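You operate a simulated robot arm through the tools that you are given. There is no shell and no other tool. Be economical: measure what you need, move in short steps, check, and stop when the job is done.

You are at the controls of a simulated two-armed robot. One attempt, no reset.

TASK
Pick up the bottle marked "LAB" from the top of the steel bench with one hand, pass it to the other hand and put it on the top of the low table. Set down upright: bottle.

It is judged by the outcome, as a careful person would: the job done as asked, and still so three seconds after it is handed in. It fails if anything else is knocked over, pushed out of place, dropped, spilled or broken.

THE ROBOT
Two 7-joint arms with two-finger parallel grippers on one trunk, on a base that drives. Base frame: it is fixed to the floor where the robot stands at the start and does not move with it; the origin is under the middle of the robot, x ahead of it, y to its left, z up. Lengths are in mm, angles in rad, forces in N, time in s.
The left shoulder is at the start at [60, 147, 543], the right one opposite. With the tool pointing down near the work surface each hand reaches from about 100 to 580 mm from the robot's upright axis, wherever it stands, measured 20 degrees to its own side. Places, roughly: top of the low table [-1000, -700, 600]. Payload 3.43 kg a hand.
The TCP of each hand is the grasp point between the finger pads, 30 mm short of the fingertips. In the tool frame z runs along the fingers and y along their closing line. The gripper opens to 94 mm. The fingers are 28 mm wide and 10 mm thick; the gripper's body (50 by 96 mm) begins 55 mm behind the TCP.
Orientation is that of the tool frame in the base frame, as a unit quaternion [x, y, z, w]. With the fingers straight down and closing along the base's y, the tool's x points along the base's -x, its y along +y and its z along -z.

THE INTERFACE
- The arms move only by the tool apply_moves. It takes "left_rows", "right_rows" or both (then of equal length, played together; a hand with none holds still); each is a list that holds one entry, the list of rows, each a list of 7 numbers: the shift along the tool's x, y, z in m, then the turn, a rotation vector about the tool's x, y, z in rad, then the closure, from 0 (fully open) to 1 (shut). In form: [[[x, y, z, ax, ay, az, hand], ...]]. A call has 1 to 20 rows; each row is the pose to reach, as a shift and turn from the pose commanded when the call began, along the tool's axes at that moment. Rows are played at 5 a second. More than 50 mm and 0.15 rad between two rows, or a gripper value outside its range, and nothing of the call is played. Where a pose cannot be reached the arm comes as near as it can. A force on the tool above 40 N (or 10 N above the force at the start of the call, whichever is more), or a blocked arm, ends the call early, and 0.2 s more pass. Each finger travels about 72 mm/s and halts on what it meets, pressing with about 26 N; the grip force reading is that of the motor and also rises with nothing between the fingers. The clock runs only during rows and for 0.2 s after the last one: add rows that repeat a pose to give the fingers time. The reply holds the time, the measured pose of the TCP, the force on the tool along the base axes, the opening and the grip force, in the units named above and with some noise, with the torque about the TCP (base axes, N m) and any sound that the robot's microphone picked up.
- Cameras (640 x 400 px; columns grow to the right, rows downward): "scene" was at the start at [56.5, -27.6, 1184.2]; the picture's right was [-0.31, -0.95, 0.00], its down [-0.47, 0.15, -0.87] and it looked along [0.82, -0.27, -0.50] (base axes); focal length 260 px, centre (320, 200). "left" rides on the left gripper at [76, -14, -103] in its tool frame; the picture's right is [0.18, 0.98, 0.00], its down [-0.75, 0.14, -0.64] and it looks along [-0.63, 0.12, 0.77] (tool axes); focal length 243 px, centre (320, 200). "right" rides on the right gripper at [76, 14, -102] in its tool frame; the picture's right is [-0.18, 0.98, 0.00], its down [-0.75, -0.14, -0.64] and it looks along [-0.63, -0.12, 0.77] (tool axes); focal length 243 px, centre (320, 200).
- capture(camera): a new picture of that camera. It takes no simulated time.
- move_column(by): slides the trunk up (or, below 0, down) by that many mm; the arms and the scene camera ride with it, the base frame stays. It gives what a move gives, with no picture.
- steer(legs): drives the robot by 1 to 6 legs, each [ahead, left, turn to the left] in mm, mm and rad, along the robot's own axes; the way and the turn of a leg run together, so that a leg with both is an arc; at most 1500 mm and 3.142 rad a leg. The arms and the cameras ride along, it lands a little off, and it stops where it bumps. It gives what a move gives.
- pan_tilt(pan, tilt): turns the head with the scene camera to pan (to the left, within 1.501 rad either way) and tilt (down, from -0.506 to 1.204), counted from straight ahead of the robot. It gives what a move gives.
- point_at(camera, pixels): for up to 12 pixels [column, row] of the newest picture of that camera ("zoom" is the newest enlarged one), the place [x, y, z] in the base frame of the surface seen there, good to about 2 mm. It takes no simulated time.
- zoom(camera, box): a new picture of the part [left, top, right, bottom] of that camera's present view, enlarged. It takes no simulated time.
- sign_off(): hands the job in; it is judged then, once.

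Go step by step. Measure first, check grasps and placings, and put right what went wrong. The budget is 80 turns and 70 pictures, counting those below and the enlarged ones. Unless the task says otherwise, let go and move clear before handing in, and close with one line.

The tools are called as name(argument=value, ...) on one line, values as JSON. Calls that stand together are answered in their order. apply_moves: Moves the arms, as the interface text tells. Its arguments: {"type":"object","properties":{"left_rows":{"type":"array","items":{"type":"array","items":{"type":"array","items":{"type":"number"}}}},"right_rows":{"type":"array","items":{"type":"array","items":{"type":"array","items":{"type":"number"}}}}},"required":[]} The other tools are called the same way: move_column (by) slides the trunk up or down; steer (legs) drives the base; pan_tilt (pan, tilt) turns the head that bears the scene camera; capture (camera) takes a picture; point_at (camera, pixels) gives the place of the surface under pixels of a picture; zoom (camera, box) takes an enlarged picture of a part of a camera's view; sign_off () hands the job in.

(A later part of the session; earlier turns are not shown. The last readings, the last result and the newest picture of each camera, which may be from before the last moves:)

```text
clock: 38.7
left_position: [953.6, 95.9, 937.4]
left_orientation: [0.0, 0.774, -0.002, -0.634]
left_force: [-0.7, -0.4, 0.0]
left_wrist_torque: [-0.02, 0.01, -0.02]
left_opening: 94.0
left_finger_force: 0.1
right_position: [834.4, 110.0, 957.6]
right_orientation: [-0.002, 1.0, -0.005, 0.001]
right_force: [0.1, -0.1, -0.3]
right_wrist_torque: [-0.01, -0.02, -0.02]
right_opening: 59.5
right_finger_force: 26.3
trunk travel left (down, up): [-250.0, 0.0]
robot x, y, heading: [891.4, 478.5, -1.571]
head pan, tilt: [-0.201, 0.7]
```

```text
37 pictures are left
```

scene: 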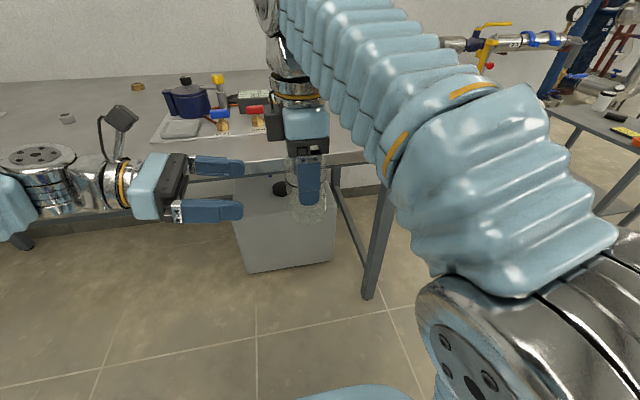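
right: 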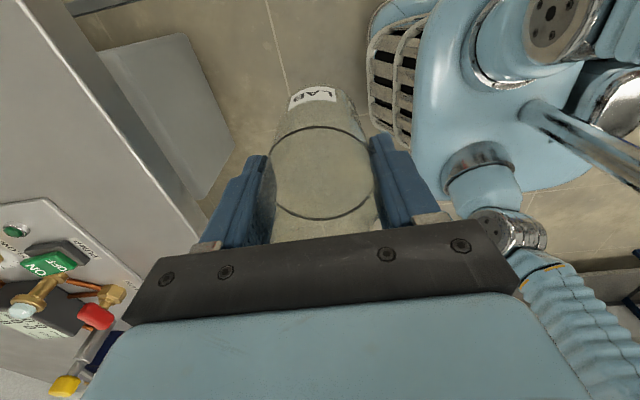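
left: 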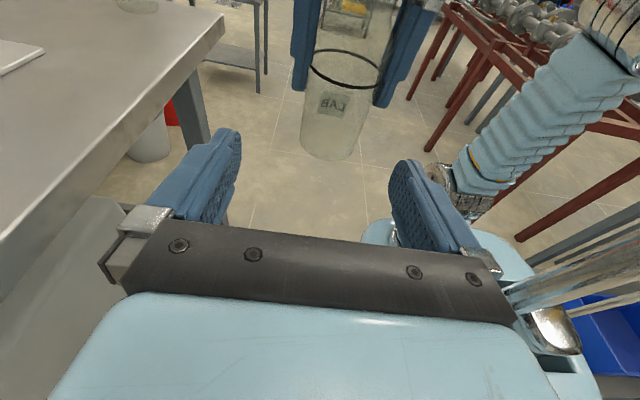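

The bottle is now in reach at (834,110). I'll drop the left hand to z≈902, centre it in y and advance partway.

apply_moves(left_rows=[[[-0.0171, 0.007, 0.0035, 0, 0, 0, 0], [-0.0343, 0.014, 0.007, 0, 0, 0, 0], [-0.0264, 0.014, 0.0462, 0, 0, 0, 0], [-0.0184, 0.014, 0.0854, 0, 0, 0, 0], [-0.0184, 0.014, 0.0854, 0, 0, 0, 0]]])

zoom(camera="scene", box=[160, 80, 380, 240])

capture(camera="left")

```text
clock: 39.9
left_position: [870.9, 108.7, 903.4]
left_orientation: [-0.001, 0.774, -0.003, -0.633]
left_force: [0.4, 0.6, 0.0]
left_wrist_torque: [0.01, 0.03, -0.01]
left_opening: 94.3
left_finger_force: 0.0
right_position: [834.4, 110.2, 957.3]
right_orientation: [-0.002, 1.0, -0.006, 0.0]
right_force: [0.1, 1.3, -0.3]
right_wrist_torque: [-0.01, -0.02, 0.02]
right_opening: 59.3
right_finger_force: 26.3
trunk travel left (down, up): [-250.0, 0.0]
robot x, y, heading: [891.1, 474.2, -1.573]
head pan, tilt: [-0.201, 0.7]
```

```text
2.50 times, centred on (270, 160) of scene
```

zoom: 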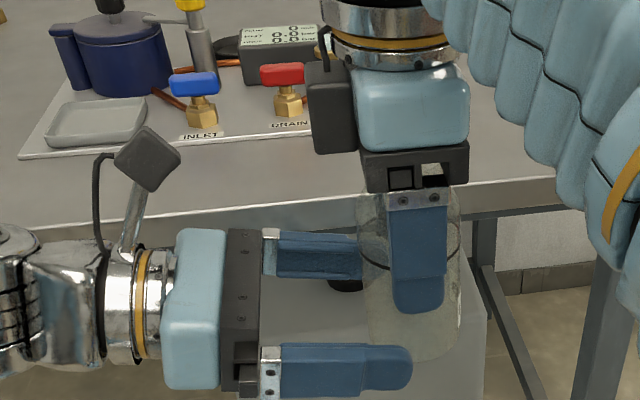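

```text
35 pictures are left
```

left: 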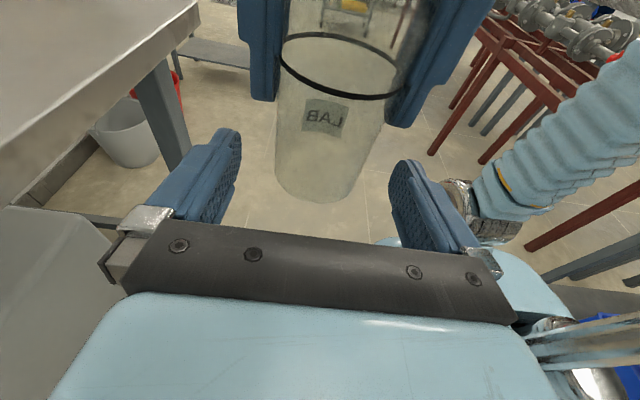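

Alignment is good: bottle bottom at (322,190), centred between the left fingers and below the right fingers. I'll advance the last 36 mm.

apply_moves(left_rows=[[[0.0024, 0.001, 0.012, 0, 0, 0, 0], [0.0046, 0.001, 0.024, 0, 0, 0, 0], [0.0066, 0.001, 0.0355, 0, 0, 0, 0], [0.0066, 0.001, 0.0355, 0, 0, 0, 0]]])

zoom(camera="scene", box=[200, 80, 400, 240])

capture(camera="left")

```text
clock: 40.9
left_position: [836.1, 110.5, 904.4]
left_orientation: [0.0, 0.774, -0.002, -0.633]
left_force: [-0.2, 0.1, -1.2]
left_wrist_torque: [0.03, 0.01, 0.0]
left_opening: 93.8
left_finger_force: 0.0
right_position: [835.3, 110.2, 957.2]
right_orientation: [-0.002, 1.0, -0.006, 0.0]
right_force: [-0.2, 0.8, -0.8]
right_wrist_torque: [-0.02, -0.01, 0.01]
right_opening: 59.5
right_finger_force: 26.1
trunk travel left (down, up): [-250.0, 0.0]
robot x, y, heading: [889.2, 475.7, -1.566]
head pan, tilt: [-0.201, 0.7]
```

```text
2.50 times, centred on (300, 160) of scene
```

zoom: 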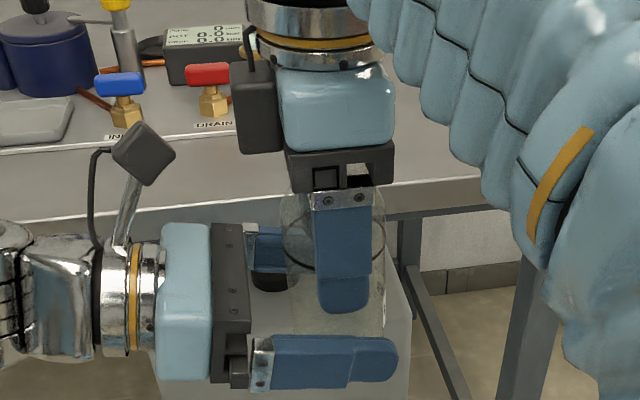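

```text
33 pictures are left
```

left: 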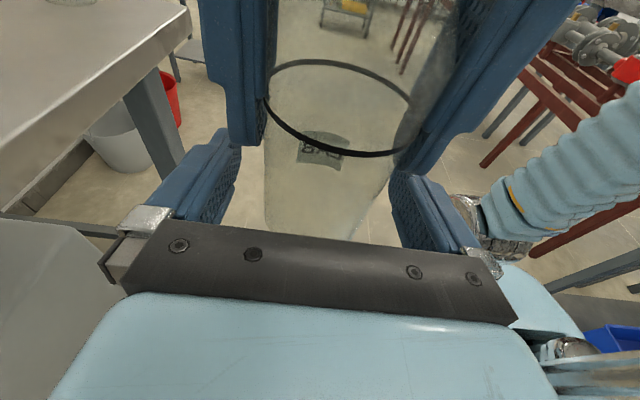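

The left TCP is on the bottle's axis at z=904, below the right fingertips. Closing the left hand gently.

apply_moves(left_rows=[[[0, 0, 0, 0, 0, 0, 0.2], [0, 0, 0, 0, 0, 0, 0.3], [0, 0, 0, 0, 0, 0, 0.4], [0, 0, 0, 0, 0, 0, 0.6], [0, 0, 0, 0, 0, 0, 1], [0, 0, 0, 0, 0, 0, 1], [0, 0, 0, 0, 0, 0, 1]]])

capture(camera="left")

```text
clock: 42.5
left_position: [837.1, 110.1, 902.5]
left_orientation: [0.0, 0.774, -0.002, -0.633]
left_force: [0.3, -0.6, 0.3]
left_wrist_torque: [-0.06, -0.01, -0.02]
left_opening: 62.9
left_finger_force: 26.0
right_position: [834.9, 110.7, 958.6]
right_orientation: [-0.002, 1.0, -0.005, 0.0]
right_force: [1.2, 0.9, -0.7]
right_wrist_torque: [0.09, -0.03, -0.01]
right_opening: 59.8
right_finger_force: 25.9
trunk travel left (down, up): [-250.0, 0.0]
robot x, y, heading: [888.0, 478.8, -1.566]
head pan, tilt: [-0.201, 0.7]
```

```text
32 pictures are left
```

left: 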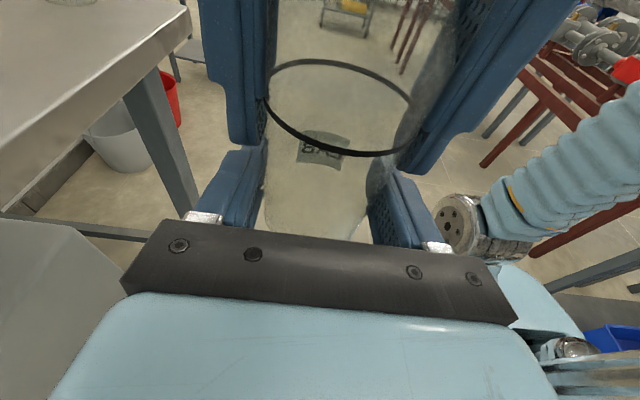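

Left grip is firm (opening 62.9, 26 N). I'll open the right hand, raise it 10 mm and slide it out westward; the fingers straddle the neck as it leaves.

apply_moves(right_rows=[[[0, 0, 0, 0, 0, 0, 0.25], [0, 0, 0, 0, 0, 0, 0], [0, 0, 0, 0, 0, 0, 0], [0, 0, -0.005, 0, 0, 0, 0], [0, 0, -0.01, 0, 0, 0, 0], [0, 0, -0.01, 0, 0, 0, 0]]])

zoom(camera="scene", box=[200, 80, 400, 240])

capture(camera="right")

```text
clock: 43.9
left_position: [836.8, 108.7, 903.5]
left_orientation: [0.0, 0.774, -0.002, -0.634]
left_force: [0.1, 0.7, -0.4]
left_wrist_torque: [0.01, -0.02, 0.01]
left_opening: 62.9
left_finger_force: 25.9
right_position: [835.4, 110.1, 966.5]
right_orientation: [-0.002, 1.0, -0.005, 0.0]
right_force: [-0.6, 0.5, 0.3]
right_wrist_torque: [0.01, 0.02, -0.01]
right_opening: 93.8
right_finger_force: 0.1
trunk travel left (down, up): [-250.0, 0.0]
robot x, y, heading: [888.4, 479.0, -1.564]
head pan, tilt: [-0.201, 0.7]
```

```text
2.50 times, centred on (300, 160) of scene
```

zoom: 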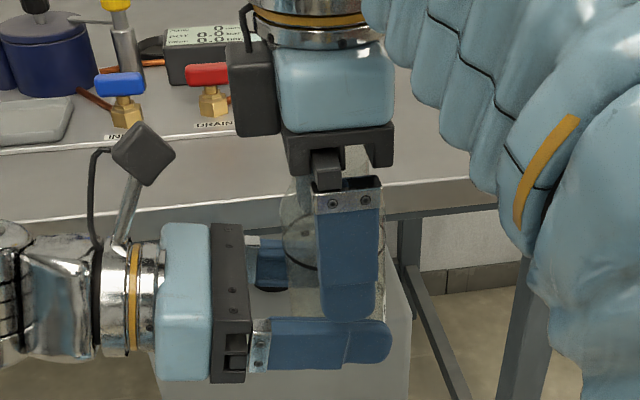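

```text
30 pictures are left
```

right: 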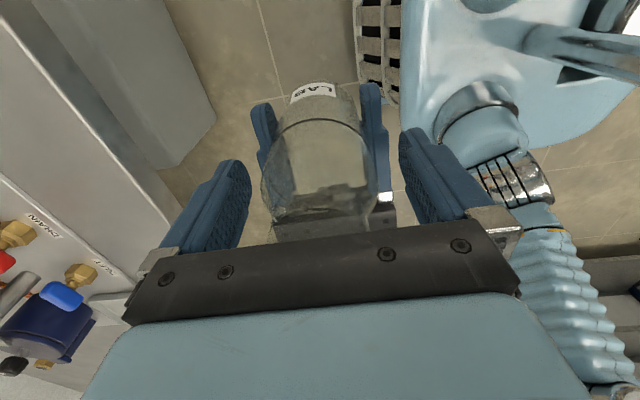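

Released; the bottle stays in the left hand and the right fingers are clear on both sides. Sliding the right hand out to the west.

apply_moves(right_rows=[[[0.02, 0, 0, 0, 0, 0, 0], [0.04, 0, 0, 0, 0, 0, 0], [0.07, 0, 0, 0, 0, 0, 0], [0.11, 0, 0, 0, 0, 0, 0], [0.15, 0, 0, 0, 0, 0, 0], [0.19, 0, 0, 0, 0, 0, 0], [0.22, 0, 0, 0, 0, 0, 0]]])

pan_tilt(pan=-1.2, tilt=0.55)

capture(camera="scene")

capture(camera="left")

```text
clock: 45.5
left_position: [836.1, 109.3, 902.8]
left_orientation: [0.0, 0.774, -0.002, -0.633]
left_force: [0.8, 0.1, -0.1]
left_wrist_torque: [0.01, 0.01, 0.02]
left_opening: 63.1
left_finger_force: 26.5
right_position: [613.8, 109.5, 968.8]
right_orientation: [-0.002, 1.0, -0.005, -0.001]
right_force: [-0.1, -1.1, -0.4]
right_wrist_torque: [0.03, 0.03, 0.01]
right_opening: 94.0
right_finger_force: 0.1
trunk travel left (down, up): [-250.0, 0.0]
robot x, y, heading: [894.0, 478.0, -1.565]
head pan, tilt: [-0.201, 0.7]
```

```text
clock: 46.8
left_position: [836.4, 109.7, 902.5]
left_orientation: [0.0, 0.774, -0.002, -0.633]
left_force: [-0.6, -0.5, -0.2]
left_wrist_torque: [-0.01, 0.0, 0.0]
left_opening: 63.5
left_finger_force: 25.9
right_position: [614.1, 109.3, 969.2]
right_orientation: [-0.001, 1.0, -0.006, 0.0]
right_force: [0.0, -0.2, -0.1]
right_wrist_torque: [0.01, 0.0, 0.02]
right_opening: 93.8
right_finger_force: 0.1
trunk travel left (down, up): [-250.0, 0.0]
robot x, y, heading: [890.4, 478.8, -1.571]
head pan, tilt: [-1.201, 0.55]
```

```text
29 pictures are left
```

scene: 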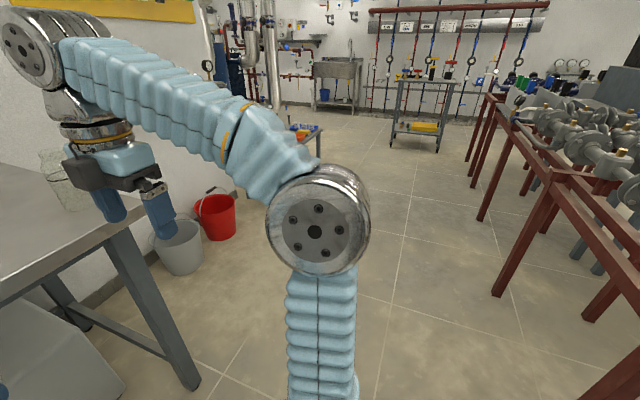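

```text
28 pictures are left
```

left: 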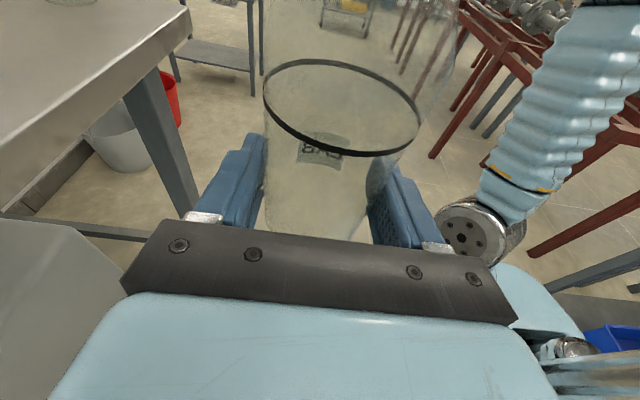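

The bottle is held by the left hand only. The low table shows near (300,135); I'll measure it and the red frame to plan the drive.

zoom(camera="scene", box=[230, 90, 370, 190])

point_at(camera="scene", pixels=[[312, 131], [305, 137], [480, 215], [497, 290], [470, 155], [560, 190], [180, 255], [215, 215], [395, 140], [490, 95], [318, 160]])

```text
4.00 times, centred on (300, 140) of scene
```

zoom: 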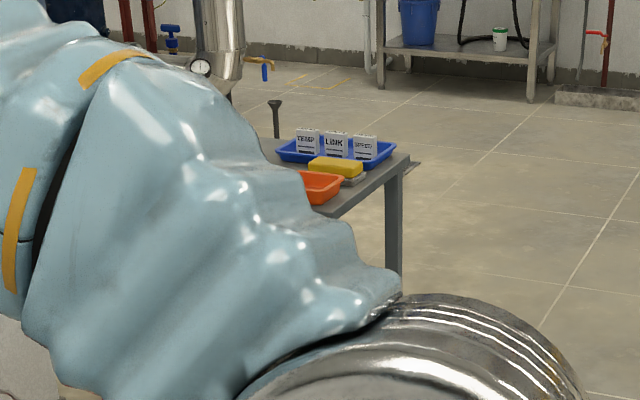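

```text
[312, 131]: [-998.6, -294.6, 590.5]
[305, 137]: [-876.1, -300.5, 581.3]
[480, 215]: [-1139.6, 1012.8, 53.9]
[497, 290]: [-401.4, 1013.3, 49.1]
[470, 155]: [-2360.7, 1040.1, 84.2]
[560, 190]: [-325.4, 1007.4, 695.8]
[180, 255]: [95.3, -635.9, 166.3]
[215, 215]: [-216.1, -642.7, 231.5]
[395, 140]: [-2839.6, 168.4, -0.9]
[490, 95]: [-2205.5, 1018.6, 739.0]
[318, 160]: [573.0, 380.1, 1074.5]
```

The corridor is clear (red frame at y≥1005, buckets at y≈-640, table's near edge at y≈-300). I'll drive 1500 to the robot's right and look at the table.

steer(legs=[[0, -1500, 0]])

pan_tilt(pan=-0.5, tilt=0.65)

capture(camera="scene")

```text
clock: 54.3
left_position: [-693.5, 121.3, 902.8]
left_orientation: [0.008, 0.773, 0.004, -0.634]
left_force: [0.3, 0.6, -0.8]
left_wrist_torque: [-0.02, 0.04, 0.06]
left_opening: 63.0
left_finger_force: 26.2
right_position: [-916.2, 126.2, 968.6]
right_orientation: [0.009, 1.0, -0.005, 0.0]
right_force: [0.3, 0.1, 0.0]
right_wrist_torque: [-0.03, -0.01, -0.01]
right_opening: 94.4
right_finger_force: 0.1
trunk travel left (down, up): [-250.0, 0.0]
robot x, y, heading: [-632.1, 486.3, -1.588]
head pan, tilt: [-1.201, 0.55]
```

```text
clock: 55.4
left_position: [-694.4, 121.5, 903.3]
left_orientation: [0.008, 0.774, 0.004, -0.633]
left_force: [-0.3, -0.1, -0.5]
left_wrist_torque: [0.02, -0.01, -0.01]
left_opening: 63.2
left_finger_force: 26.4
right_position: [-916.6, 126.0, 968.8]
right_orientation: [0.008, 1.0, -0.007, 0.0]
right_force: [-0.2, 0.5, 0.2]
right_wrist_torque: [0.0, -0.02, 0.04]
right_opening: 94.3
right_finger_force: 0.0
trunk travel left (down, up): [-250.0, 0.0]
robot x, y, heading: [-629.6, 486.6, -1.59]
head pan, tilt: [-0.499, 0.649]
```

```text
26 pictures are left
```

scene: 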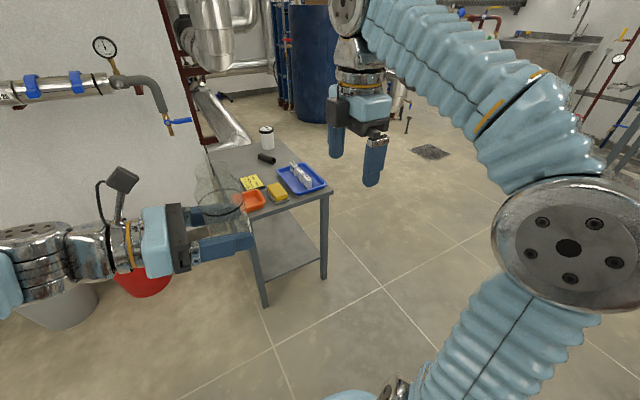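

zoom(camera="scene", box=[190, 110, 350, 230])

point_at(camera="scene", pixels=[[332, 190], [248, 217], [276, 140], [208, 152], [267, 158], [252, 180], [278, 195], [300, 175], [250, 200], [230, 160], [290, 155], [322, 182]])

```text
3.33 times, centred on (270, 170) of scene
```

zoom: 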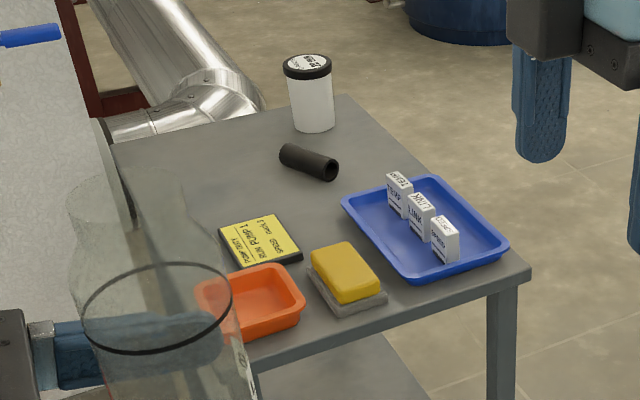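

```text
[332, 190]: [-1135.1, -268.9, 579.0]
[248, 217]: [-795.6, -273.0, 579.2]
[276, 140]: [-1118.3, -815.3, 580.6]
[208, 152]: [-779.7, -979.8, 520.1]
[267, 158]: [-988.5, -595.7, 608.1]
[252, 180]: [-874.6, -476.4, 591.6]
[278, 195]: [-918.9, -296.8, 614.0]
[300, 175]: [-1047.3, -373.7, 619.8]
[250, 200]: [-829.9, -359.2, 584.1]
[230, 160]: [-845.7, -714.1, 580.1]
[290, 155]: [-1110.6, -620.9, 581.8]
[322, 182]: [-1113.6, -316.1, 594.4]
```

Table top is z≈580, spanning x ≈ -1137 to -790 and y ≈ -268 to -815. The orange tray, sponge, note and blue tray fill the front, and there is free space around (-845,-615). I'd approach from the east with the left hand pointing forward, so I'll yaw it 90° about the vertical here and retract the right hand.

apply_moves(left_rows=[[[-0.0016, -0.003, -0.008, 0.14, 0, -0.0284, 1], [-0.0032, -0.006, -0.016, 0.28, 0, -0.0568, 1], [-0.0049, -0.009, -0.024, 0.42, 0, -0.0853, 1], [-0.0065, -0.012, -0.032, 0.56, 0, -0.1137, 1], [-0.0081, -0.015, -0.04, 0.7, 0, -0.1421, 1], [-0.0097, -0.018, -0.048, 0.84, 0, -0.1706, 1], [-0.0114, -0.021, -0.056, 0.98, 0, -0.199, 1], [-0.013, -0.024, -0.064, 1.12, 0, -0.2274, 1], [-0.0146, -0.027, -0.072, 1.26, 0, -0.2559, 1], [-0.0162, -0.03, -0.08, 1.4, 0, -0.2843, 1], [-0.0179, -0.033, -0.0882, 1.5386, 0, -0.3124, 1], [-0.0179, -0.035, -0.0882, 1.5386, 0, -0.3124, 1]]], right_rows=[[[0, 0.015, 0, 0, 0, 0, 0], [0, 0.03, 0, 0, 0, 0, 0], [0, 0.045, 0, 0, 0, 0, 0], [0, 0.06, 0, 0, 0, 0, 0], [0, 0.075, 0, 0, 0, 0, 0], [0, 0.09, 0, 0, 0, 0, 0], [0, 0.105, 0, 0, 0, 0, 0], [0, 0.12, 0, 0, 0, 0, 0], [0, 0.13, 0, 0, 0, 0, 0], [0, 0.14, 0, 0, 0, 0, 0], [0, 0.15, 0, 0, 0, 0, 0], [0, 0.15, 0, 0, 0, 0, 0]]])

pan_tilt(pan=-0.1, tilt=0.7)

capture(camera="scene")

```text
clock: 58.0
left_position: [-597.1, 89.0, 899.5]
left_orientation: [0.553, -0.549, 0.428, 0.458]
left_force: [-0.6, 0.3, -1.3]
left_wrist_torque: [0.0, -0.02, -0.01]
left_opening: 63.1
left_finger_force: 25.7
right_position: [-914.2, 275.8, 967.2]
right_orientation: [0.009, 1.0, -0.005, 0.0]
right_force: [0.3, -0.1, 0.2]
right_wrist_torque: [0.0, 0.02, -0.02]
right_opening: 93.9
right_finger_force: 0.1
trunk travel left (down, up): [-250.0, 0.0]
robot x, y, heading: [-631.0, 484.8, -1.59]
head pan, tilt: [-0.499, 0.649]
```

```text
clock: 58.8
left_position: [-596.0, 87.4, 900.2]
left_orientation: [0.553, -0.548, 0.429, 0.458]
left_force: [0.7, -0.7, -0.2]
left_wrist_torque: [0.0, 0.03, 0.02]
left_opening: 63.2
left_finger_force: 26.1
right_position: [-915.3, 276.4, 967.6]
right_orientation: [0.009, 1.0, -0.005, 0.0]
right_force: [-0.6, 1.0, 0.0]
right_wrist_torque: [-0.02, 0.02, -0.03]
right_opening: 94.0
right_finger_force: 0.0
trunk travel left (down, up): [-250.0, 0.0]
robot x, y, heading: [-629.8, 485.8, -1.587]
head pan, tilt: [-0.099, 0.7]
```

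```text
24 pictures are left
```

scene: 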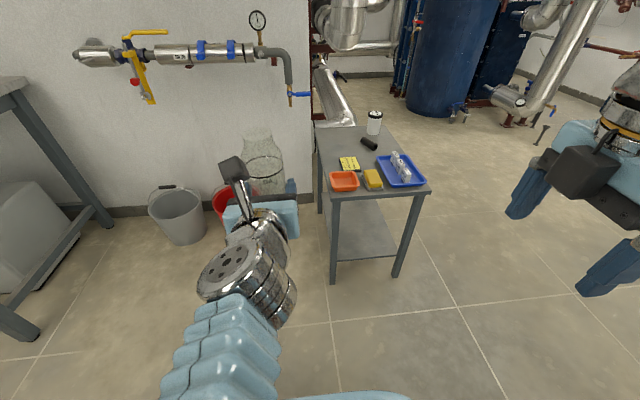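

The left hand now points forward with a slight roll of ≈0.04. I'll correct that, then drive to a staging pose east of the table facing west.

apply_moves(left_rows=[[[0, 0, 0, 0, 0.008, 0.019, 1], [0, 0, 0.0, 0, 0.016, 0.038, 1], [0, 0, 0, 0, 0.016, 0.038, 1]]])

point_at(camera="scene", pixels=[[333, 198], [430, 192], [315, 126], [320, 160], [385, 128], [374, 133], [369, 144], [349, 160], [343, 180], [300, 150], [220, 200], [345, 140]])

steer(legs=[[300, 250, 0], [0, 0, -1.55]])

```text
clock: 59.6
left_position: [-588.7, 85.8, 910.0]
left_orientation: [-0.544, 0.544, -0.442, -0.461]
left_force: [0.1, -0.3, -0.7]
left_wrist_torque: [-0.01, 0.02, 0.01]
left_opening: 63.3
left_finger_force: 25.7
right_position: [-914.3, 276.1, 966.9]
right_orientation: [0.009, 1.0, -0.005, 0.001]
right_force: [-0.2, -0.5, -0.5]
right_wrist_torque: [-0.04, 0.0, 0.02]
right_opening: 93.9
right_finger_force: 0.1
trunk travel left (down, up): [-250.0, 0.0]
robot x, y, heading: [-635.9, 488.5, -1.583]
head pan, tilt: [-0.099, 0.7]
```

```text
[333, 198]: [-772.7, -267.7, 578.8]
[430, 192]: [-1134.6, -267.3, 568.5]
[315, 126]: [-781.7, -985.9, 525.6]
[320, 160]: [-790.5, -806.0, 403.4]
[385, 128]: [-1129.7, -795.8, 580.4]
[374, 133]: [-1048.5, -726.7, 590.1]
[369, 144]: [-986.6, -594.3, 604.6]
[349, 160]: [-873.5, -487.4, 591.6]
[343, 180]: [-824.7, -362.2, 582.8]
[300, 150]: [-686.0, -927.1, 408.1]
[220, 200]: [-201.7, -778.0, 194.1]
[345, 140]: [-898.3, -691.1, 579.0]
```

```text
clock: 65.8
left_position: [-785.7, 115.8, 900.0]
left_orientation: [-0.023, 0.777, -0.009, -0.629]
left_force: [0.7, -1.3, -1.1]
left_wrist_torque: [-0.01, -0.01, 0.0]
left_opening: 63.1
left_finger_force: 26.0
right_position: [-614.6, 452.8, 968.6]
right_orientation: [0.689, 0.725, -0.004, -0.004]
right_force: [0.4, 0.2, -0.2]
right_wrist_torque: [0.03, 0.01, 0.01]
right_opening: 94.0
right_finger_force: 0.1
trunk travel left (down, up): [-250.0, 0.0]
robot x, y, heading: [-384.9, 183.4, -3.094]
head pan, tilt: [-0.099, 0.7]
```

Heading is now west with the bottle level. The red bucket near (-210,-720) could be close to my base, so I'll shift the left hand further left (keeping the base north), drive partway and measure.

apply_moves(left_rows=[[[0, -0.03, 0, 0, 0, 0, 1], [0, -0.06, 0, 0, 0, 0, 1], [0, -0.09, 0, 0, 0, 0, 1], [0, -0.11, 0, 0, 0, 0, 1], [0, -0.12, 0, 0, 0, 0, 1], [0, -0.12, 0, 0, 0, 0, 1]]])

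steer(legs=[[0, 350, -0.048]])

pan_tilt(pan=1.1, tilt=0.95)

capture(camera="scene")

```text
clock: 67.2
left_position: [-782.0, -3.4, 898.9]
left_orientation: [-0.023, 0.777, -0.009, -0.629]
left_force: [-0.5, 1.2, -0.2]
left_wrist_torque: [-0.02, 0.05, 0.01]
left_opening: 63.0
left_finger_force: 25.9
right_position: [-615.7, 450.8, 967.3]
right_orientation: [0.69, 0.724, -0.004, -0.004]
right_force: [-0.6, -0.1, 0.7]
right_wrist_torque: [-0.01, -0.03, 0.03]
right_opening: 94.2
right_finger_force: 0.1
trunk travel left (down, up): [-250.0, 0.0]
robot x, y, heading: [-387.5, 182.5, -3.088]
head pan, tilt: [-0.099, 0.7]
```

```text
clock: 69.4
left_position: [-781.8, -331.2, 899.0]
left_orientation: [-0.004, 0.777, 0.006, -0.629]
left_force: [0.0, -0.1, -0.5]
left_wrist_torque: [0.02, 0.01, 0.03]
left_opening: 62.9
left_finger_force: 25.4
right_position: [-591.6, 113.8, 968.1]
right_orientation: [0.706, 0.708, -0.003, -0.003]
right_force: [0.1, -1.0, 0.3]
right_wrist_torque: [0.01, 0.03, -0.03]
right_opening: 94.0
right_finger_force: 0.1
trunk travel left (down, up): [-250.0, 0.0]
robot x, y, heading: [-378.4, -162.1, -3.14]
head pan, tilt: [-0.099, 0.7]
```

```text
clock: 70.8
left_position: [-780.6, -333.1, 899.6]
left_orientation: [-0.003, 0.777, 0.007, -0.629]
left_force: [0.3, 0.4, -0.9]
left_wrist_torque: [-0.01, -0.01, 0.0]
left_opening: 62.9
left_finger_force: 25.8
right_position: [-592.5, 113.6, 967.2]
right_orientation: [0.706, 0.708, -0.004, -0.004]
right_force: [0.5, 0.7, 0.2]
right_wrist_torque: [0.02, -0.01, -0.02]
right_opening: 94.3
right_finger_force: 0.0
trunk travel left (down, up): [-250.0, 0.0]
robot x, y, heading: [-376.3, -165.0, -3.14]
head pan, tilt: [1.1, 0.949]
```

```text
23 pictures are left
```

scene: 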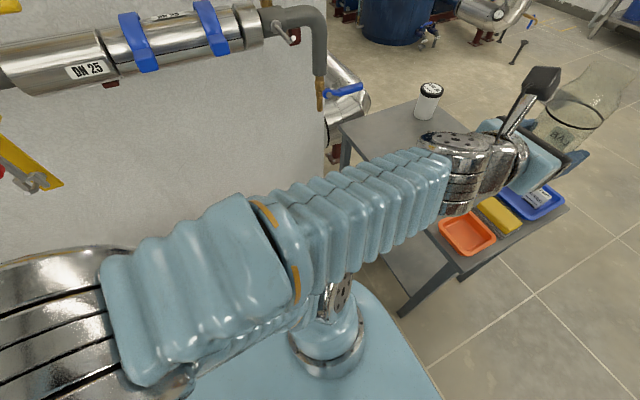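

I can see my base (blue, bottom), the wall pipe at (315,50) and the left arm. I'll measure their extents for clearance.

point_at(camera="scene", pixels=[[440, 390], [375, 285], [250, 390], [320, 100], [340, 90], [300, 20], [20, 190], [130, 250], [265, 215], [60, 80], [420, 160], [340, 300]])

pan_tilt(pan=1.5, tilt=1.1)

capture(camera="scene")

capture(camera="left")

```text
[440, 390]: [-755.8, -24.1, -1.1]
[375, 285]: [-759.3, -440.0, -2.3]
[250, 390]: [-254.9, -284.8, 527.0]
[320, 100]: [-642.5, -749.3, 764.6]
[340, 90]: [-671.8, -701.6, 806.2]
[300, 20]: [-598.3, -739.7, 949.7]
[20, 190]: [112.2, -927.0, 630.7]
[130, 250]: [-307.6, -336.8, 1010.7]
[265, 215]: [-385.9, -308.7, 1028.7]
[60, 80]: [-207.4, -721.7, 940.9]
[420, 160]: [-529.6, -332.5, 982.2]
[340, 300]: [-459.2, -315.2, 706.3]
```

```text
clock: 71.7
left_position: [-781.3, -332.7, 898.4]
left_orientation: [-0.003, 0.777, 0.007, -0.629]
left_force: [0.0, 0.0, -0.1]
left_wrist_torque: [-0.03, 0.03, 0.0]
left_opening: 63.0
left_finger_force: 25.9
right_position: [-592.8, 114.4, 967.6]
right_orientation: [0.707, 0.708, -0.004, -0.004]
right_force: [0.5, -0.6, 0.3]
right_wrist_torque: [0.02, 0.0, -0.01]
right_opening: 94.1
right_finger_force: 0.1
trunk travel left (down, up): [-250.0, 0.0]
robot x, y, heading: [-377.1, -166.5, -3.141]
head pan, tilt: [1.499, 1.1]
```

```text
22 pictures are left
```

scene: 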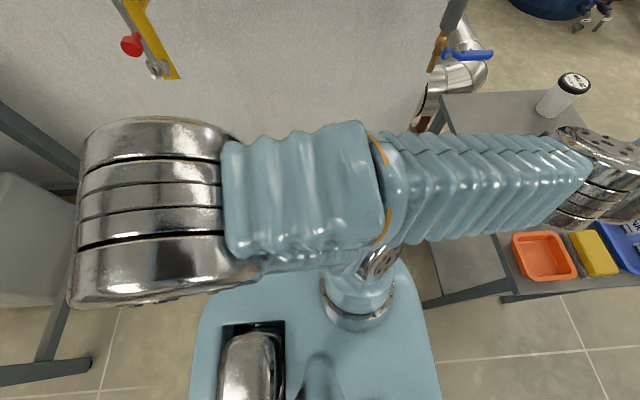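

```text
21 pictures are left
```

left: 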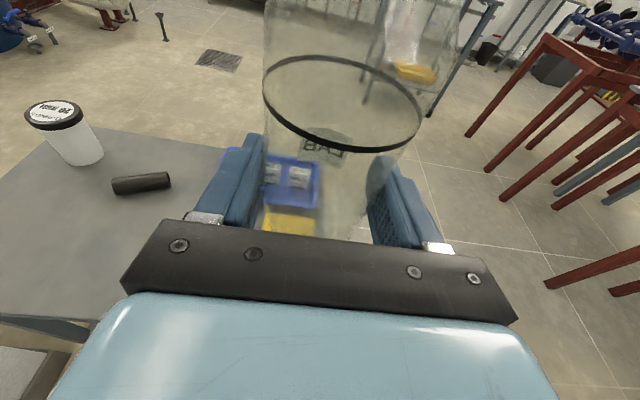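

The wall pipe reaches out to y≈-700 at z 765–980, so the elbow would be tight in a straight approach. I'll measure the base footprint and table items to pick an angled approach.

point_at(camera="scene", pixels=[[434, 385], [400, 268], [420, 330], [205, 320], [195, 395], [300, 290], [430, 70], [450, 20], [520, 240], [572, 270]])

pan_tilt(pan=0.75, tilt=0.75)

capture(camera="scene")

```text
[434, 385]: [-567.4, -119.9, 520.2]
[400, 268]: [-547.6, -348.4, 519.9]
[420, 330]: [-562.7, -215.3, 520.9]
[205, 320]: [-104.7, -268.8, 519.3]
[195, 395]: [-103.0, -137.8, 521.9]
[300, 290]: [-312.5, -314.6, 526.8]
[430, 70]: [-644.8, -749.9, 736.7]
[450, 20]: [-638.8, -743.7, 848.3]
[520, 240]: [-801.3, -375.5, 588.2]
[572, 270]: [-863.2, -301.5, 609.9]
```

```text
clock: 72.8
left_position: [-781.9, -333.1, 898.9]
left_orientation: [-0.004, 0.777, 0.006, -0.629]
left_force: [0.4, 0.2, -0.7]
left_wrist_torque: [0.03, -0.02, 0.01]
left_opening: 62.9
left_finger_force: 26.2
right_position: [-591.7, 114.8, 967.9]
right_orientation: [0.706, 0.708, -0.004, -0.004]
right_force: [0.1, -0.2, -0.2]
right_wrist_torque: [0.01, -0.03, 0.02]
right_opening: 93.9
right_finger_force: 0.0
trunk travel left (down, up): [-250.0, 0.0]
robot x, y, heading: [-377.0, -162.5, -3.143]
head pan, tilt: [0.75, 0.75]
```

```text
20 pictures are left
```

scene: 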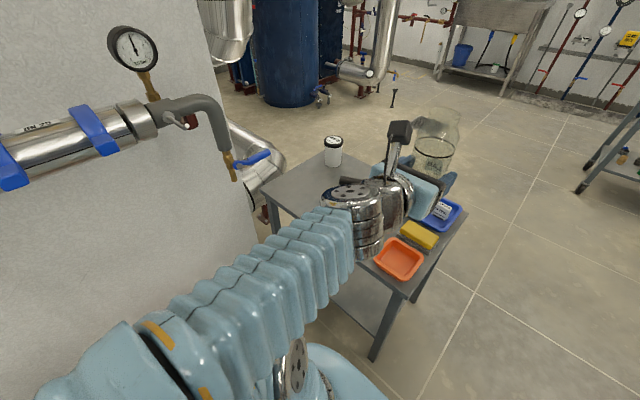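

Base footprint is about +190 ahead, -275 behind and ±190 sideways. Turning 0.25 left and standing at about (-500,-347) keeps base, elbow and bucket all clear, with the bottle over (-850,-610).

steer(legs=[[0, 0, 0.253], [130, 145, 0]])

capture(camera="scene")

capture(camera="left")

```text
clock: 75.3
left_position: [-820.0, -601.0, 899.7]
left_orientation: [-0.1, 0.771, -0.072, -0.625]
left_force: [-0.3, 0.3, -0.9]
left_wrist_torque: [-0.02, 0.0, -0.01]
left_opening: 62.8
left_finger_force: 26.5
right_position: [-746.8, -121.6, 967.6]
right_orientation: [0.613, 0.79, -0.005, -0.004]
right_force: [0.1, -1.0, 0.4]
right_wrist_torque: [-0.03, 0.02, -0.03]
right_opening: 94.1
right_finger_force: 0.1
trunk travel left (down, up): [-250.0, 0.0]
robot x, y, heading: [-467.3, -340.1, -2.891]
head pan, tilt: [0.75, 0.75]
```

```text
19 pictures are left
```

scene: 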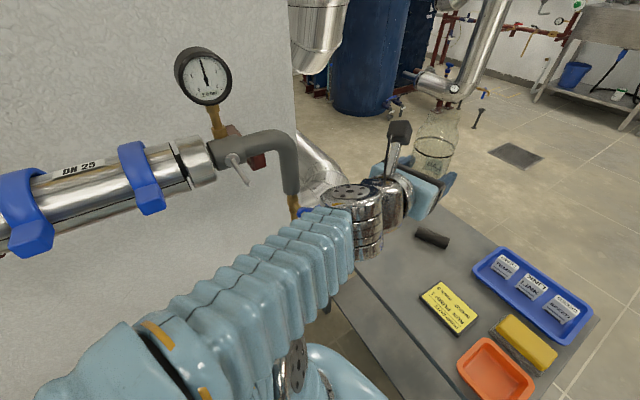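

```text
18 pictures are left
```

left: 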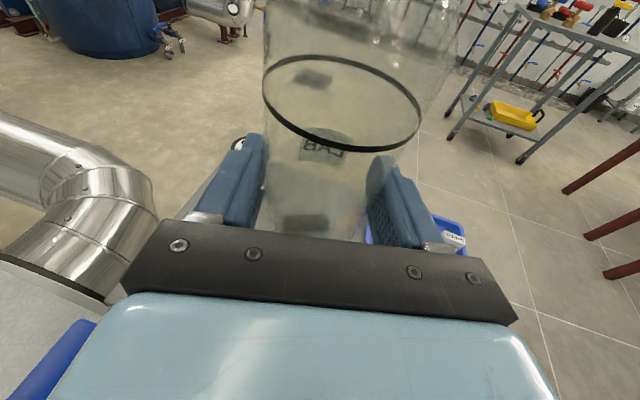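

The blue valve handle is visible at left-image (60,360), near the wrist's left side. I'll measure it before lowering.

point_at(camera="left", pixels=[[60, 360], [90, 325], [25, 395], [75, 335], [130, 220]])

point_at(camera="scene", pixels=[[302, 211], [290, 170], [293, 205], [432, 238], [418, 232], [448, 243], [450, 305], [422, 297], [362, 215], [260, 235], [345, 270]])

```text
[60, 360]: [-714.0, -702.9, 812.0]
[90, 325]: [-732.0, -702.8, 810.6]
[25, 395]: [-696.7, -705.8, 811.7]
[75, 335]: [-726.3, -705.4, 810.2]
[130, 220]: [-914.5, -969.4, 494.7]
```

```text
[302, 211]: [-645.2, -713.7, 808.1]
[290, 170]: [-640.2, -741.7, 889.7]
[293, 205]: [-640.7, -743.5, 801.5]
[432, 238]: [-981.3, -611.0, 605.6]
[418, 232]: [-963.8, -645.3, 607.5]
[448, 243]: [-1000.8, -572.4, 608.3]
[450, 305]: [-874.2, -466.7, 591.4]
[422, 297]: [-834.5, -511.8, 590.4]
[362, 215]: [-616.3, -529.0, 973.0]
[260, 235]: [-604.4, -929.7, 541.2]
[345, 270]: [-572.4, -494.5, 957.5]
```

The handle (y≈-703, z≈811) clears the wrist by about 70 mm. I'll advance 32 mm, lower the trunk in two steps, then look.

steer(legs=[[32, 0, 0]])

move_column(by=-120)

move_column(by=-120)

capture(camera="scene")

capture(camera="left")

```text
clock: 76.1
left_position: [-849.4, -607.5, 899.1]
left_orientation: [-0.099, 0.771, -0.071, -0.626]
left_force: [-0.8, 0.2, -0.3]
left_wrist_torque: [0.03, 0.0, 0.04]
left_opening: 62.7
left_finger_force: 26.1
right_position: [-776.2, -128.1, 966.7]
right_orientation: [0.614, 0.789, -0.005, -0.004]
right_force: [-0.3, 0.2, 0.5]
right_wrist_torque: [0.0, -0.01, 0.02]
right_opening: 94.1
right_finger_force: 0.1
trunk travel left (down, up): [-250.0, 0.0]
robot x, y, heading: [-499.2, -348.1, -2.896]
head pan, tilt: [0.75, 0.75]
```

```text
clock: 77.6
left_position: [-850.9, -607.8, 778.8]
left_orientation: [-0.1, 0.77, -0.071, -0.626]
left_force: [-0.3, 0.0, -0.7]
left_wrist_torque: [-0.02, 0.02, 0.03]
left_opening: 62.7
left_finger_force: 25.6
right_position: [-776.9, -128.4, 847.7]
right_orientation: [0.614, 0.79, -0.003, -0.003]
right_force: [-0.1, 0.8, 0.3]
right_wrist_torque: [-0.05, -0.01, 0.0]
right_opening: 93.9
right_finger_force: 0.2
trunk travel left (down, up): [-130.0, 120.0]
robot x, y, heading: [-497.7, -346.5, -2.887]
head pan, tilt: [0.75, 0.75]
```

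```text
clock: 79.1
left_position: [-850.7, -607.3, 659.2]
left_orientation: [-0.099, 0.77, -0.071, -0.626]
left_force: [-0.6, 0.1, -1.3]
left_wrist_torque: [-0.01, -0.03, -0.05]
left_opening: 62.7
left_finger_force: 25.9
right_position: [-776.1, -128.0, 727.4]
right_orientation: [0.614, 0.79, -0.004, -0.004]
right_force: [-0.2, 0.1, 0.2]
right_wrist_torque: [0.02, 0.01, 0.03]
right_opening: 93.8
right_finger_force: 0.1
trunk travel left (down, up): [-10.0, 240.0]
robot x, y, heading: [-495.9, -342.9, -2.889]
head pan, tilt: [0.75, 0.75]
```

```text
17 pictures are left
```

scene: 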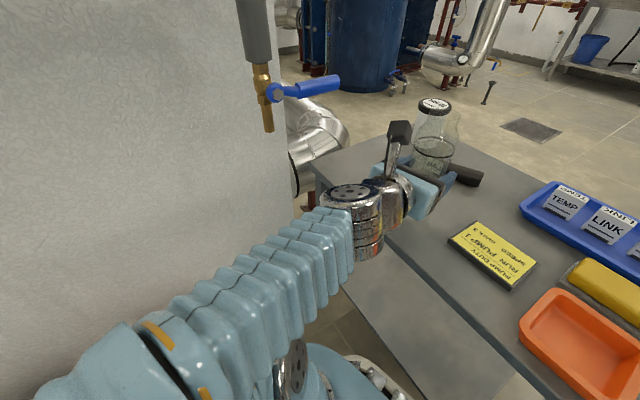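

```text
16 pictures are left
```

left: 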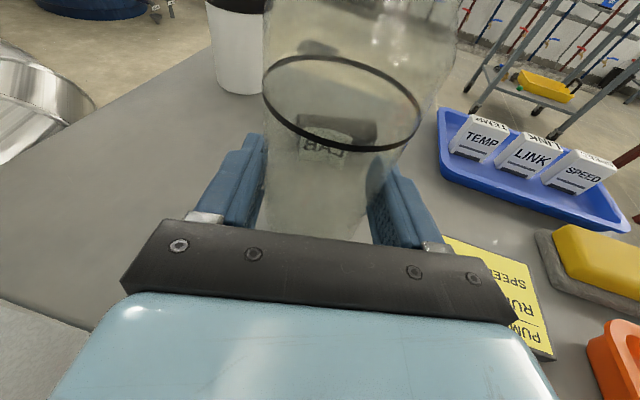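

The spot is clear: note to the right, tube and jar beyond. The bottle bottom should be about 49 mm above the table, so I'll level the small tilt and lower 44 mm.

apply_moves(left_rows=[[[-0.0117, -0.0002, 0.0025, 0, 0.008, 0.018, 1], [-0.0235, -0.0003, 0.0049, 0, 0.008, 0.018, 1], [-0.0352, -0.0005, 0.0074, 0, 0.008, 0.018, 1], [-0.043, -0.0006, 0.009, 0, 0.008, 0.018, 1], [-0.043, -0.0006, 0.009, 0, 0.008, 0.018, 1]]])

zoom(camera="scene", box=[360, 90, 500, 260])

```text
clock: 80.3
left_position: [-855.5, -603.2, 623.8]
left_orientation: [-0.088, 0.768, -0.072, -0.63]
left_force: [0.3, -0.3, -0.6]
left_wrist_torque: [-0.01, 0.02, 0.01]
left_opening: 62.8
left_finger_force: 25.9
left hand out of reach, approached as far as the arm can: row 3, 4, 5
right_position: [-775.8, -129.5, 726.5]
right_orientation: [0.614, 0.789, -0.004, -0.004]
right_force: [-0.2, 0.2, -0.4]
right_wrist_torque: [-0.01, 0.02, -0.01]
right_opening: 93.7
right_finger_force: 0.1
trunk travel left (down, up): [-10.0, 240.0]
robot x, y, heading: [-494.6, -347.1, -2.889]
head pan, tilt: [0.75, 0.75]
```

```text
2.35 times, centred on (430, 175) of scene
```

zoom: 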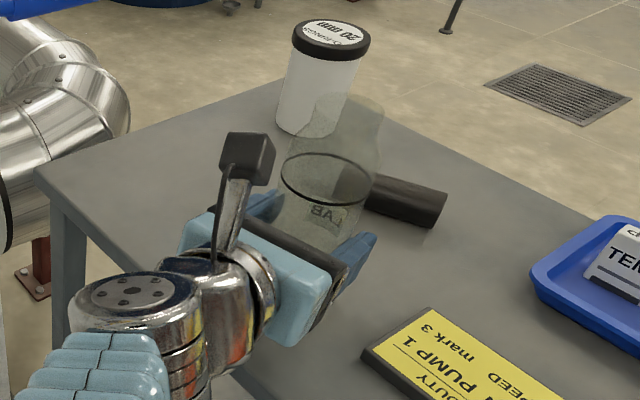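

The arm stops at z≈624, leaving the bottle about 14 mm above the table. I'll use the last 10 mm of trunk travel, then try lowering with a slight forward shift.

move_column(by=-10)

apply_moves(left_rows=[[[0.002, 0, 0.0098, 0, 0, 0, 1], [0.004, 0, 0.0196, 0, 0, 0, 1], [0.004, 0, 0.0196, 0, 0, 0, 1]]])

```text
clock: 80.9
left_position: [-856.7, -603.0, 615.1]
left_orientation: [-0.088, 0.77, -0.071, -0.629]
left_force: [-0.4, 1.2, 0.6]
left_wrist_torque: [0.02, 0.0, 0.0]
left_opening: 62.5
left_finger_force: 26.0
right_position: [-777.2, -128.4, 716.8]
right_orientation: [0.613, 0.79, -0.003, -0.003]
right_force: [0.4, -0.9, 0.6]
right_wrist_torque: [-0.01, -0.02, 0.0]
right_opening: 93.9
right_finger_force: 0.2
trunk travel left (down, up): [0.0, 250.0]
robot x, y, heading: [-499.0, -346.8, -2.894]
head pan, tilt: [0.75, 0.75]
```

```text
clock: 81.9
left_position: [-873.3, -574.9, 626.3]
left_orientation: [-0.054, 0.761, -0.048, -0.645]
left_force: [-0.6, -0.4, -0.7]
left_wrist_torque: [0.02, 0.01, -0.05]
left_opening: 62.6
left_finger_force: 26.0
right_position: [-776.7, -128.0, 718.1]
right_orientation: [0.613, 0.79, -0.003, -0.004]
right_force: [-0.4, 0.5, 1.3]
right_wrist_torque: [-0.02, -0.01, 0.0]
right_opening: 94.3
right_finger_force: 0.1
trunk travel left (down, up): [0.0, 250.0]
robot x, y, heading: [-499.9, -345.3, -2.891]
head pan, tilt: [0.75, 0.75]
stopped in row 3 (left hand): the arm was blocked; the commanded pose is now the measured one
```

Moving forward made it worse (joint limit), so the arm prefers being closer in. I'll pull the hand back and restore the pitch.

apply_moves(left_rows=[[[-0.0035, -0.012, -0.0106, 0, -0.012, 0, 1], [-0.007, -0.024, -0.0213, 0, -0.024, 0, 1], [-0.0105, -0.0362, -0.0319, 0, -0.035, 0, 1], [-0.0105, -0.0362, -0.0319, 0, -0.035, 0, 1]]])

```text
clock: 82.9
left_position: [-836.5, -606.1, 627.0]
left_orientation: [-0.055, 0.773, -0.048, -0.63]
left_force: [-0.4, -0.5, -0.6]
left_wrist_torque: [0.02, -0.04, -0.03]
left_opening: 62.8
left_finger_force: 25.9
left hand out of reach, approached as far as the arm can: row 3, 4
right_position: [-775.8, -128.5, 717.9]
right_orientation: [0.613, 0.79, -0.004, -0.004]
right_force: [0.1, -0.8, 0.0]
right_wrist_torque: [0.0, 0.01, 0.0]
right_opening: 94.3
right_finger_force: 0.0
trunk travel left (down, up): [0.0, 250.0]
robot x, y, heading: [-499.6, -347.0, -2.889]
head pan, tilt: [0.75, 0.75]
```

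Still limited at z≈627. I need to see whether it's a joint limit or a contact near the table edge.

pan_tilt(pan=0.95, tilt=0.85)

capture(camera="scene")

zoom(camera="scene", box=[230, 60, 430, 260])

```text
clock: 83.6
left_position: [-838.0, -605.5, 627.0]
left_orientation: [-0.055, 0.774, -0.048, -0.629]
left_force: [0.0, -0.6, -0.1]
left_wrist_torque: [-0.03, -0.03, 0.01]
left_opening: 62.5
left_finger_force: 26.1
right_position: [-776.5, -128.7, 718.4]
right_orientation: [0.614, 0.79, -0.003, -0.005]
right_force: [-0.5, 0.9, 0.0]
right_wrist_torque: [0.01, -0.01, 0.0]
right_opening: 94.2
right_finger_force: 0.0
trunk travel left (down, up): [0.0, 250.0]
robot x, y, heading: [-501.2, -344.7, -2.895]
head pan, tilt: [0.949, 0.85]
```

```text
14 pictures are left
```

scene: 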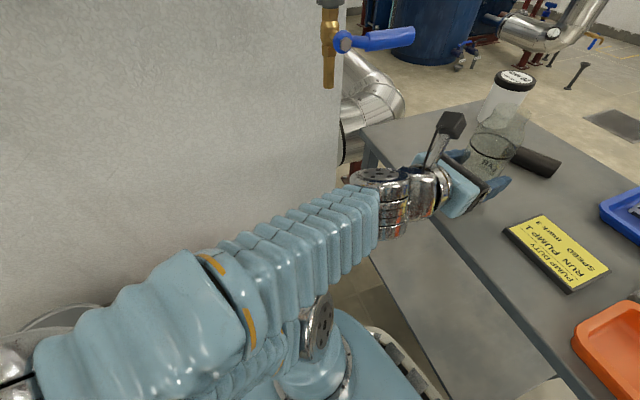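

```text
2.00 times, centred on (330, 160) of scene
```

zoom: 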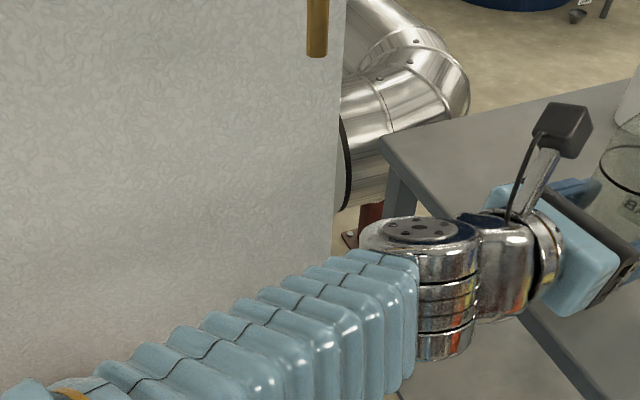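

No contact: the arm is folded tightly, with the forearm sitting over its own shoulder, so it needs to be more extended. I'll raise the trunk 80, back the base 130 mm, then extend the hand forward 130.

move_column(by=80)

steer(legs=[[-130, 0, 0]])

apply_moves(left_rows=[[[0.0066, -0.0034, 0.0317, 0, 0, 0, 1], [0.0132, -0.0068, 0.0633, 0, 0, 0, 1], [0.0198, -0.0103, 0.095, 0, 0, 0, 1], [0.0264, -0.0137, 0.1266, 0, 0, 0, 1], [0.0264, -0.0137, 0.1266, 0, 0, 0, 1]]])

```text
clock: 84.8
left_position: [-837.0, -607.5, 706.7]
left_orientation: [-0.055, 0.773, -0.048, -0.63]
left_force: [0.1, 0.7, -0.3]
left_wrist_torque: [0.0, -0.01, 0.04]
left_opening: 63.1
left_finger_force: 25.7
right_position: [-776.1, -128.0, 797.7]
right_orientation: [0.613, 0.79, -0.003, -0.003]
right_force: [-0.6, -1.1, 0.2]
right_wrist_torque: [0.02, 0.01, 0.0]
right_opening: 94.2
right_finger_force: 0.0
trunk travel left (down, up): [-80.0, 170.0]
robot x, y, heading: [-501.6, -347.3, -2.897]
head pan, tilt: [0.949, 0.85]
```

```text
clock: 86.1
left_position: [-710.0, -573.7, 706.9]
left_orientation: [-0.055, 0.774, -0.048, -0.629]
left_force: [0.2, 0.3, -0.6]
left_wrist_torque: [-0.05, 0.05, 0.0]
left_opening: 62.5
left_finger_force: 25.7
right_position: [-648.7, -97.0, 797.6]
right_orientation: [0.613, 0.79, -0.003, -0.004]
right_force: [0.6, 0.2, 0.4]
right_wrist_torque: [-0.03, 0.04, 0.0]
right_opening: 94.3
right_finger_force: 0.1
trunk travel left (down, up): [-80.0, 170.0]
robot x, y, heading: [-368.8, -312.4, -2.892]
head pan, tilt: [0.949, 0.85]
```

```text
clock: 87.3
left_position: [-835.8, -606.8, 708.0]
left_orientation: [-0.055, 0.774, -0.048, -0.629]
left_force: [0.4, -0.1, -0.8]
left_wrist_torque: [0.03, -0.02, -0.01]
left_opening: 62.7
left_finger_force: 25.9
right_position: [-649.0, -96.7, 797.1]
right_orientation: [0.614, 0.79, -0.003, -0.004]
right_force: [0.2, 0.9, -0.4]
right_wrist_torque: [0.02, -0.03, 0.02]
right_opening: 93.8
right_finger_force: 0.0
trunk travel left (down, up): [-80.0, 170.0]
robot x, y, heading: [-369.6, -313.5, -2.894]
head pan, tilt: [0.949, 0.85]
```

Reached cleanly with the arm extended at (-836,-607,708). Lowering the trunk 75, then the arm.

move_column(by=-78)

apply_moves(left_rows=[[[-0.0059, 0, 0.0012, 0, 0, 0, 1], [-0.0118, 0, 0.0024, 0, 0, 0, 1], [-0.0118, 0, 0.0024, 0, 0, 0, 1]]])

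```text
clock: 88.4
left_position: [-834.1, -606.5, 630.3]
left_orientation: [-0.054, 0.773, -0.048, -0.63]
left_force: [-0.2, 0.1, -0.7]
left_wrist_torque: [-0.02, 0.0, -0.02]
left_opening: 62.8
left_finger_force: 26.4
right_position: [-649.0, -97.0, 719.2]
right_orientation: [0.613, 0.79, -0.004, -0.004]
right_force: [0.0, 0.1, -0.3]
right_wrist_torque: [0.01, 0.03, -0.03]
right_opening: 93.8
right_finger_force: 0.1
trunk travel left (down, up): [-2.0, 248.0]
robot x, y, heading: [-370.8, -315.2, -2.898]
head pan, tilt: [0.949, 0.85]
```

```text
clock: 89.2
left_position: [-835.2, -606.6, 617.8]
left_orientation: [-0.055, 0.774, -0.048, -0.629]
left_force: [0.0, 0.3, -0.3]
left_wrist_torque: [0.01, 0.01, 0.04]
left_opening: 62.8
left_finger_force: 25.8
right_position: [-649.4, -96.0, 719.8]
right_orientation: [0.613, 0.79, -0.004, -0.004]
right_force: [-0.5, 0.1, -0.2]
right_wrist_torque: [0.01, -0.03, 0.0]
right_opening: 94.1
right_finger_force: 0.0
trunk travel left (down, up): [-2.0, 248.0]
robot x, y, heading: [-371.9, -313.5, -2.889]
head pan, tilt: [0.949, 0.85]
```

Reach is fine now: z=618, bottle bottom about 8 mm above the table. I'll lower 5 mm and look.

apply_moves(left_rows=[[[-0.0024, 0, 0.0005, 0, 0, 0, 1], [-0.0049, 0, 0.001, 0, 0, 0, 1], [-0.0049, 0, 0.001, 0, 0, 0, 1]]])

zoom(camera="scene", box=[400, 60, 600, 240])

capture(camera="left")

```text
clock: 90.0
left_position: [-835.6, -606.4, 614.3]
left_orientation: [-0.055, 0.773, -0.048, -0.63]
left_force: [0.4, 0.1, -1.0]
left_wrist_torque: [0.0, 0.02, 0.03]
left_opening: 62.7
left_finger_force: 25.8
right_position: [-648.5, -96.2, 719.0]
right_orientation: [0.613, 0.79, -0.004, -0.004]
right_force: [-0.3, 0.1, 0.3]
right_wrist_torque: [-0.01, 0.02, 0.03]
right_opening: 94.1
right_finger_force: 0.1
trunk travel left (down, up): [-2.0, 248.0]
robot x, y, heading: [-369.5, -316.9, -2.894]
head pan, tilt: [0.949, 0.85]
```

```text
2.22 times, centred on (500, 150) of scene
```

zoom: 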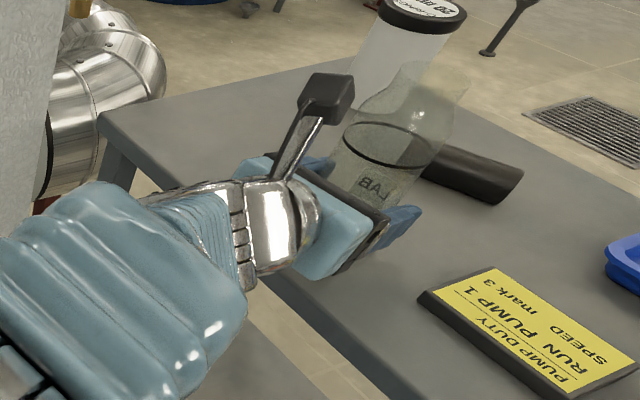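

```text
11 pictures are left
```

left: 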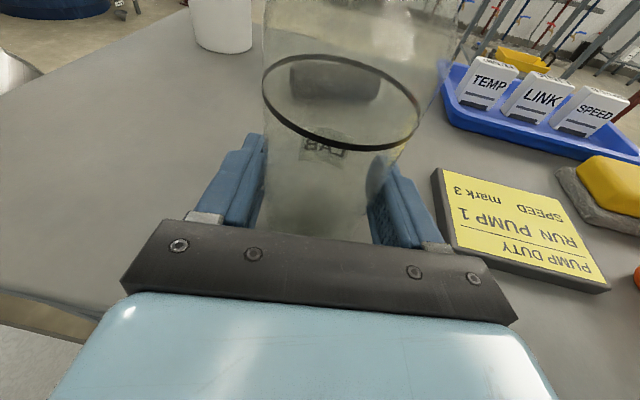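

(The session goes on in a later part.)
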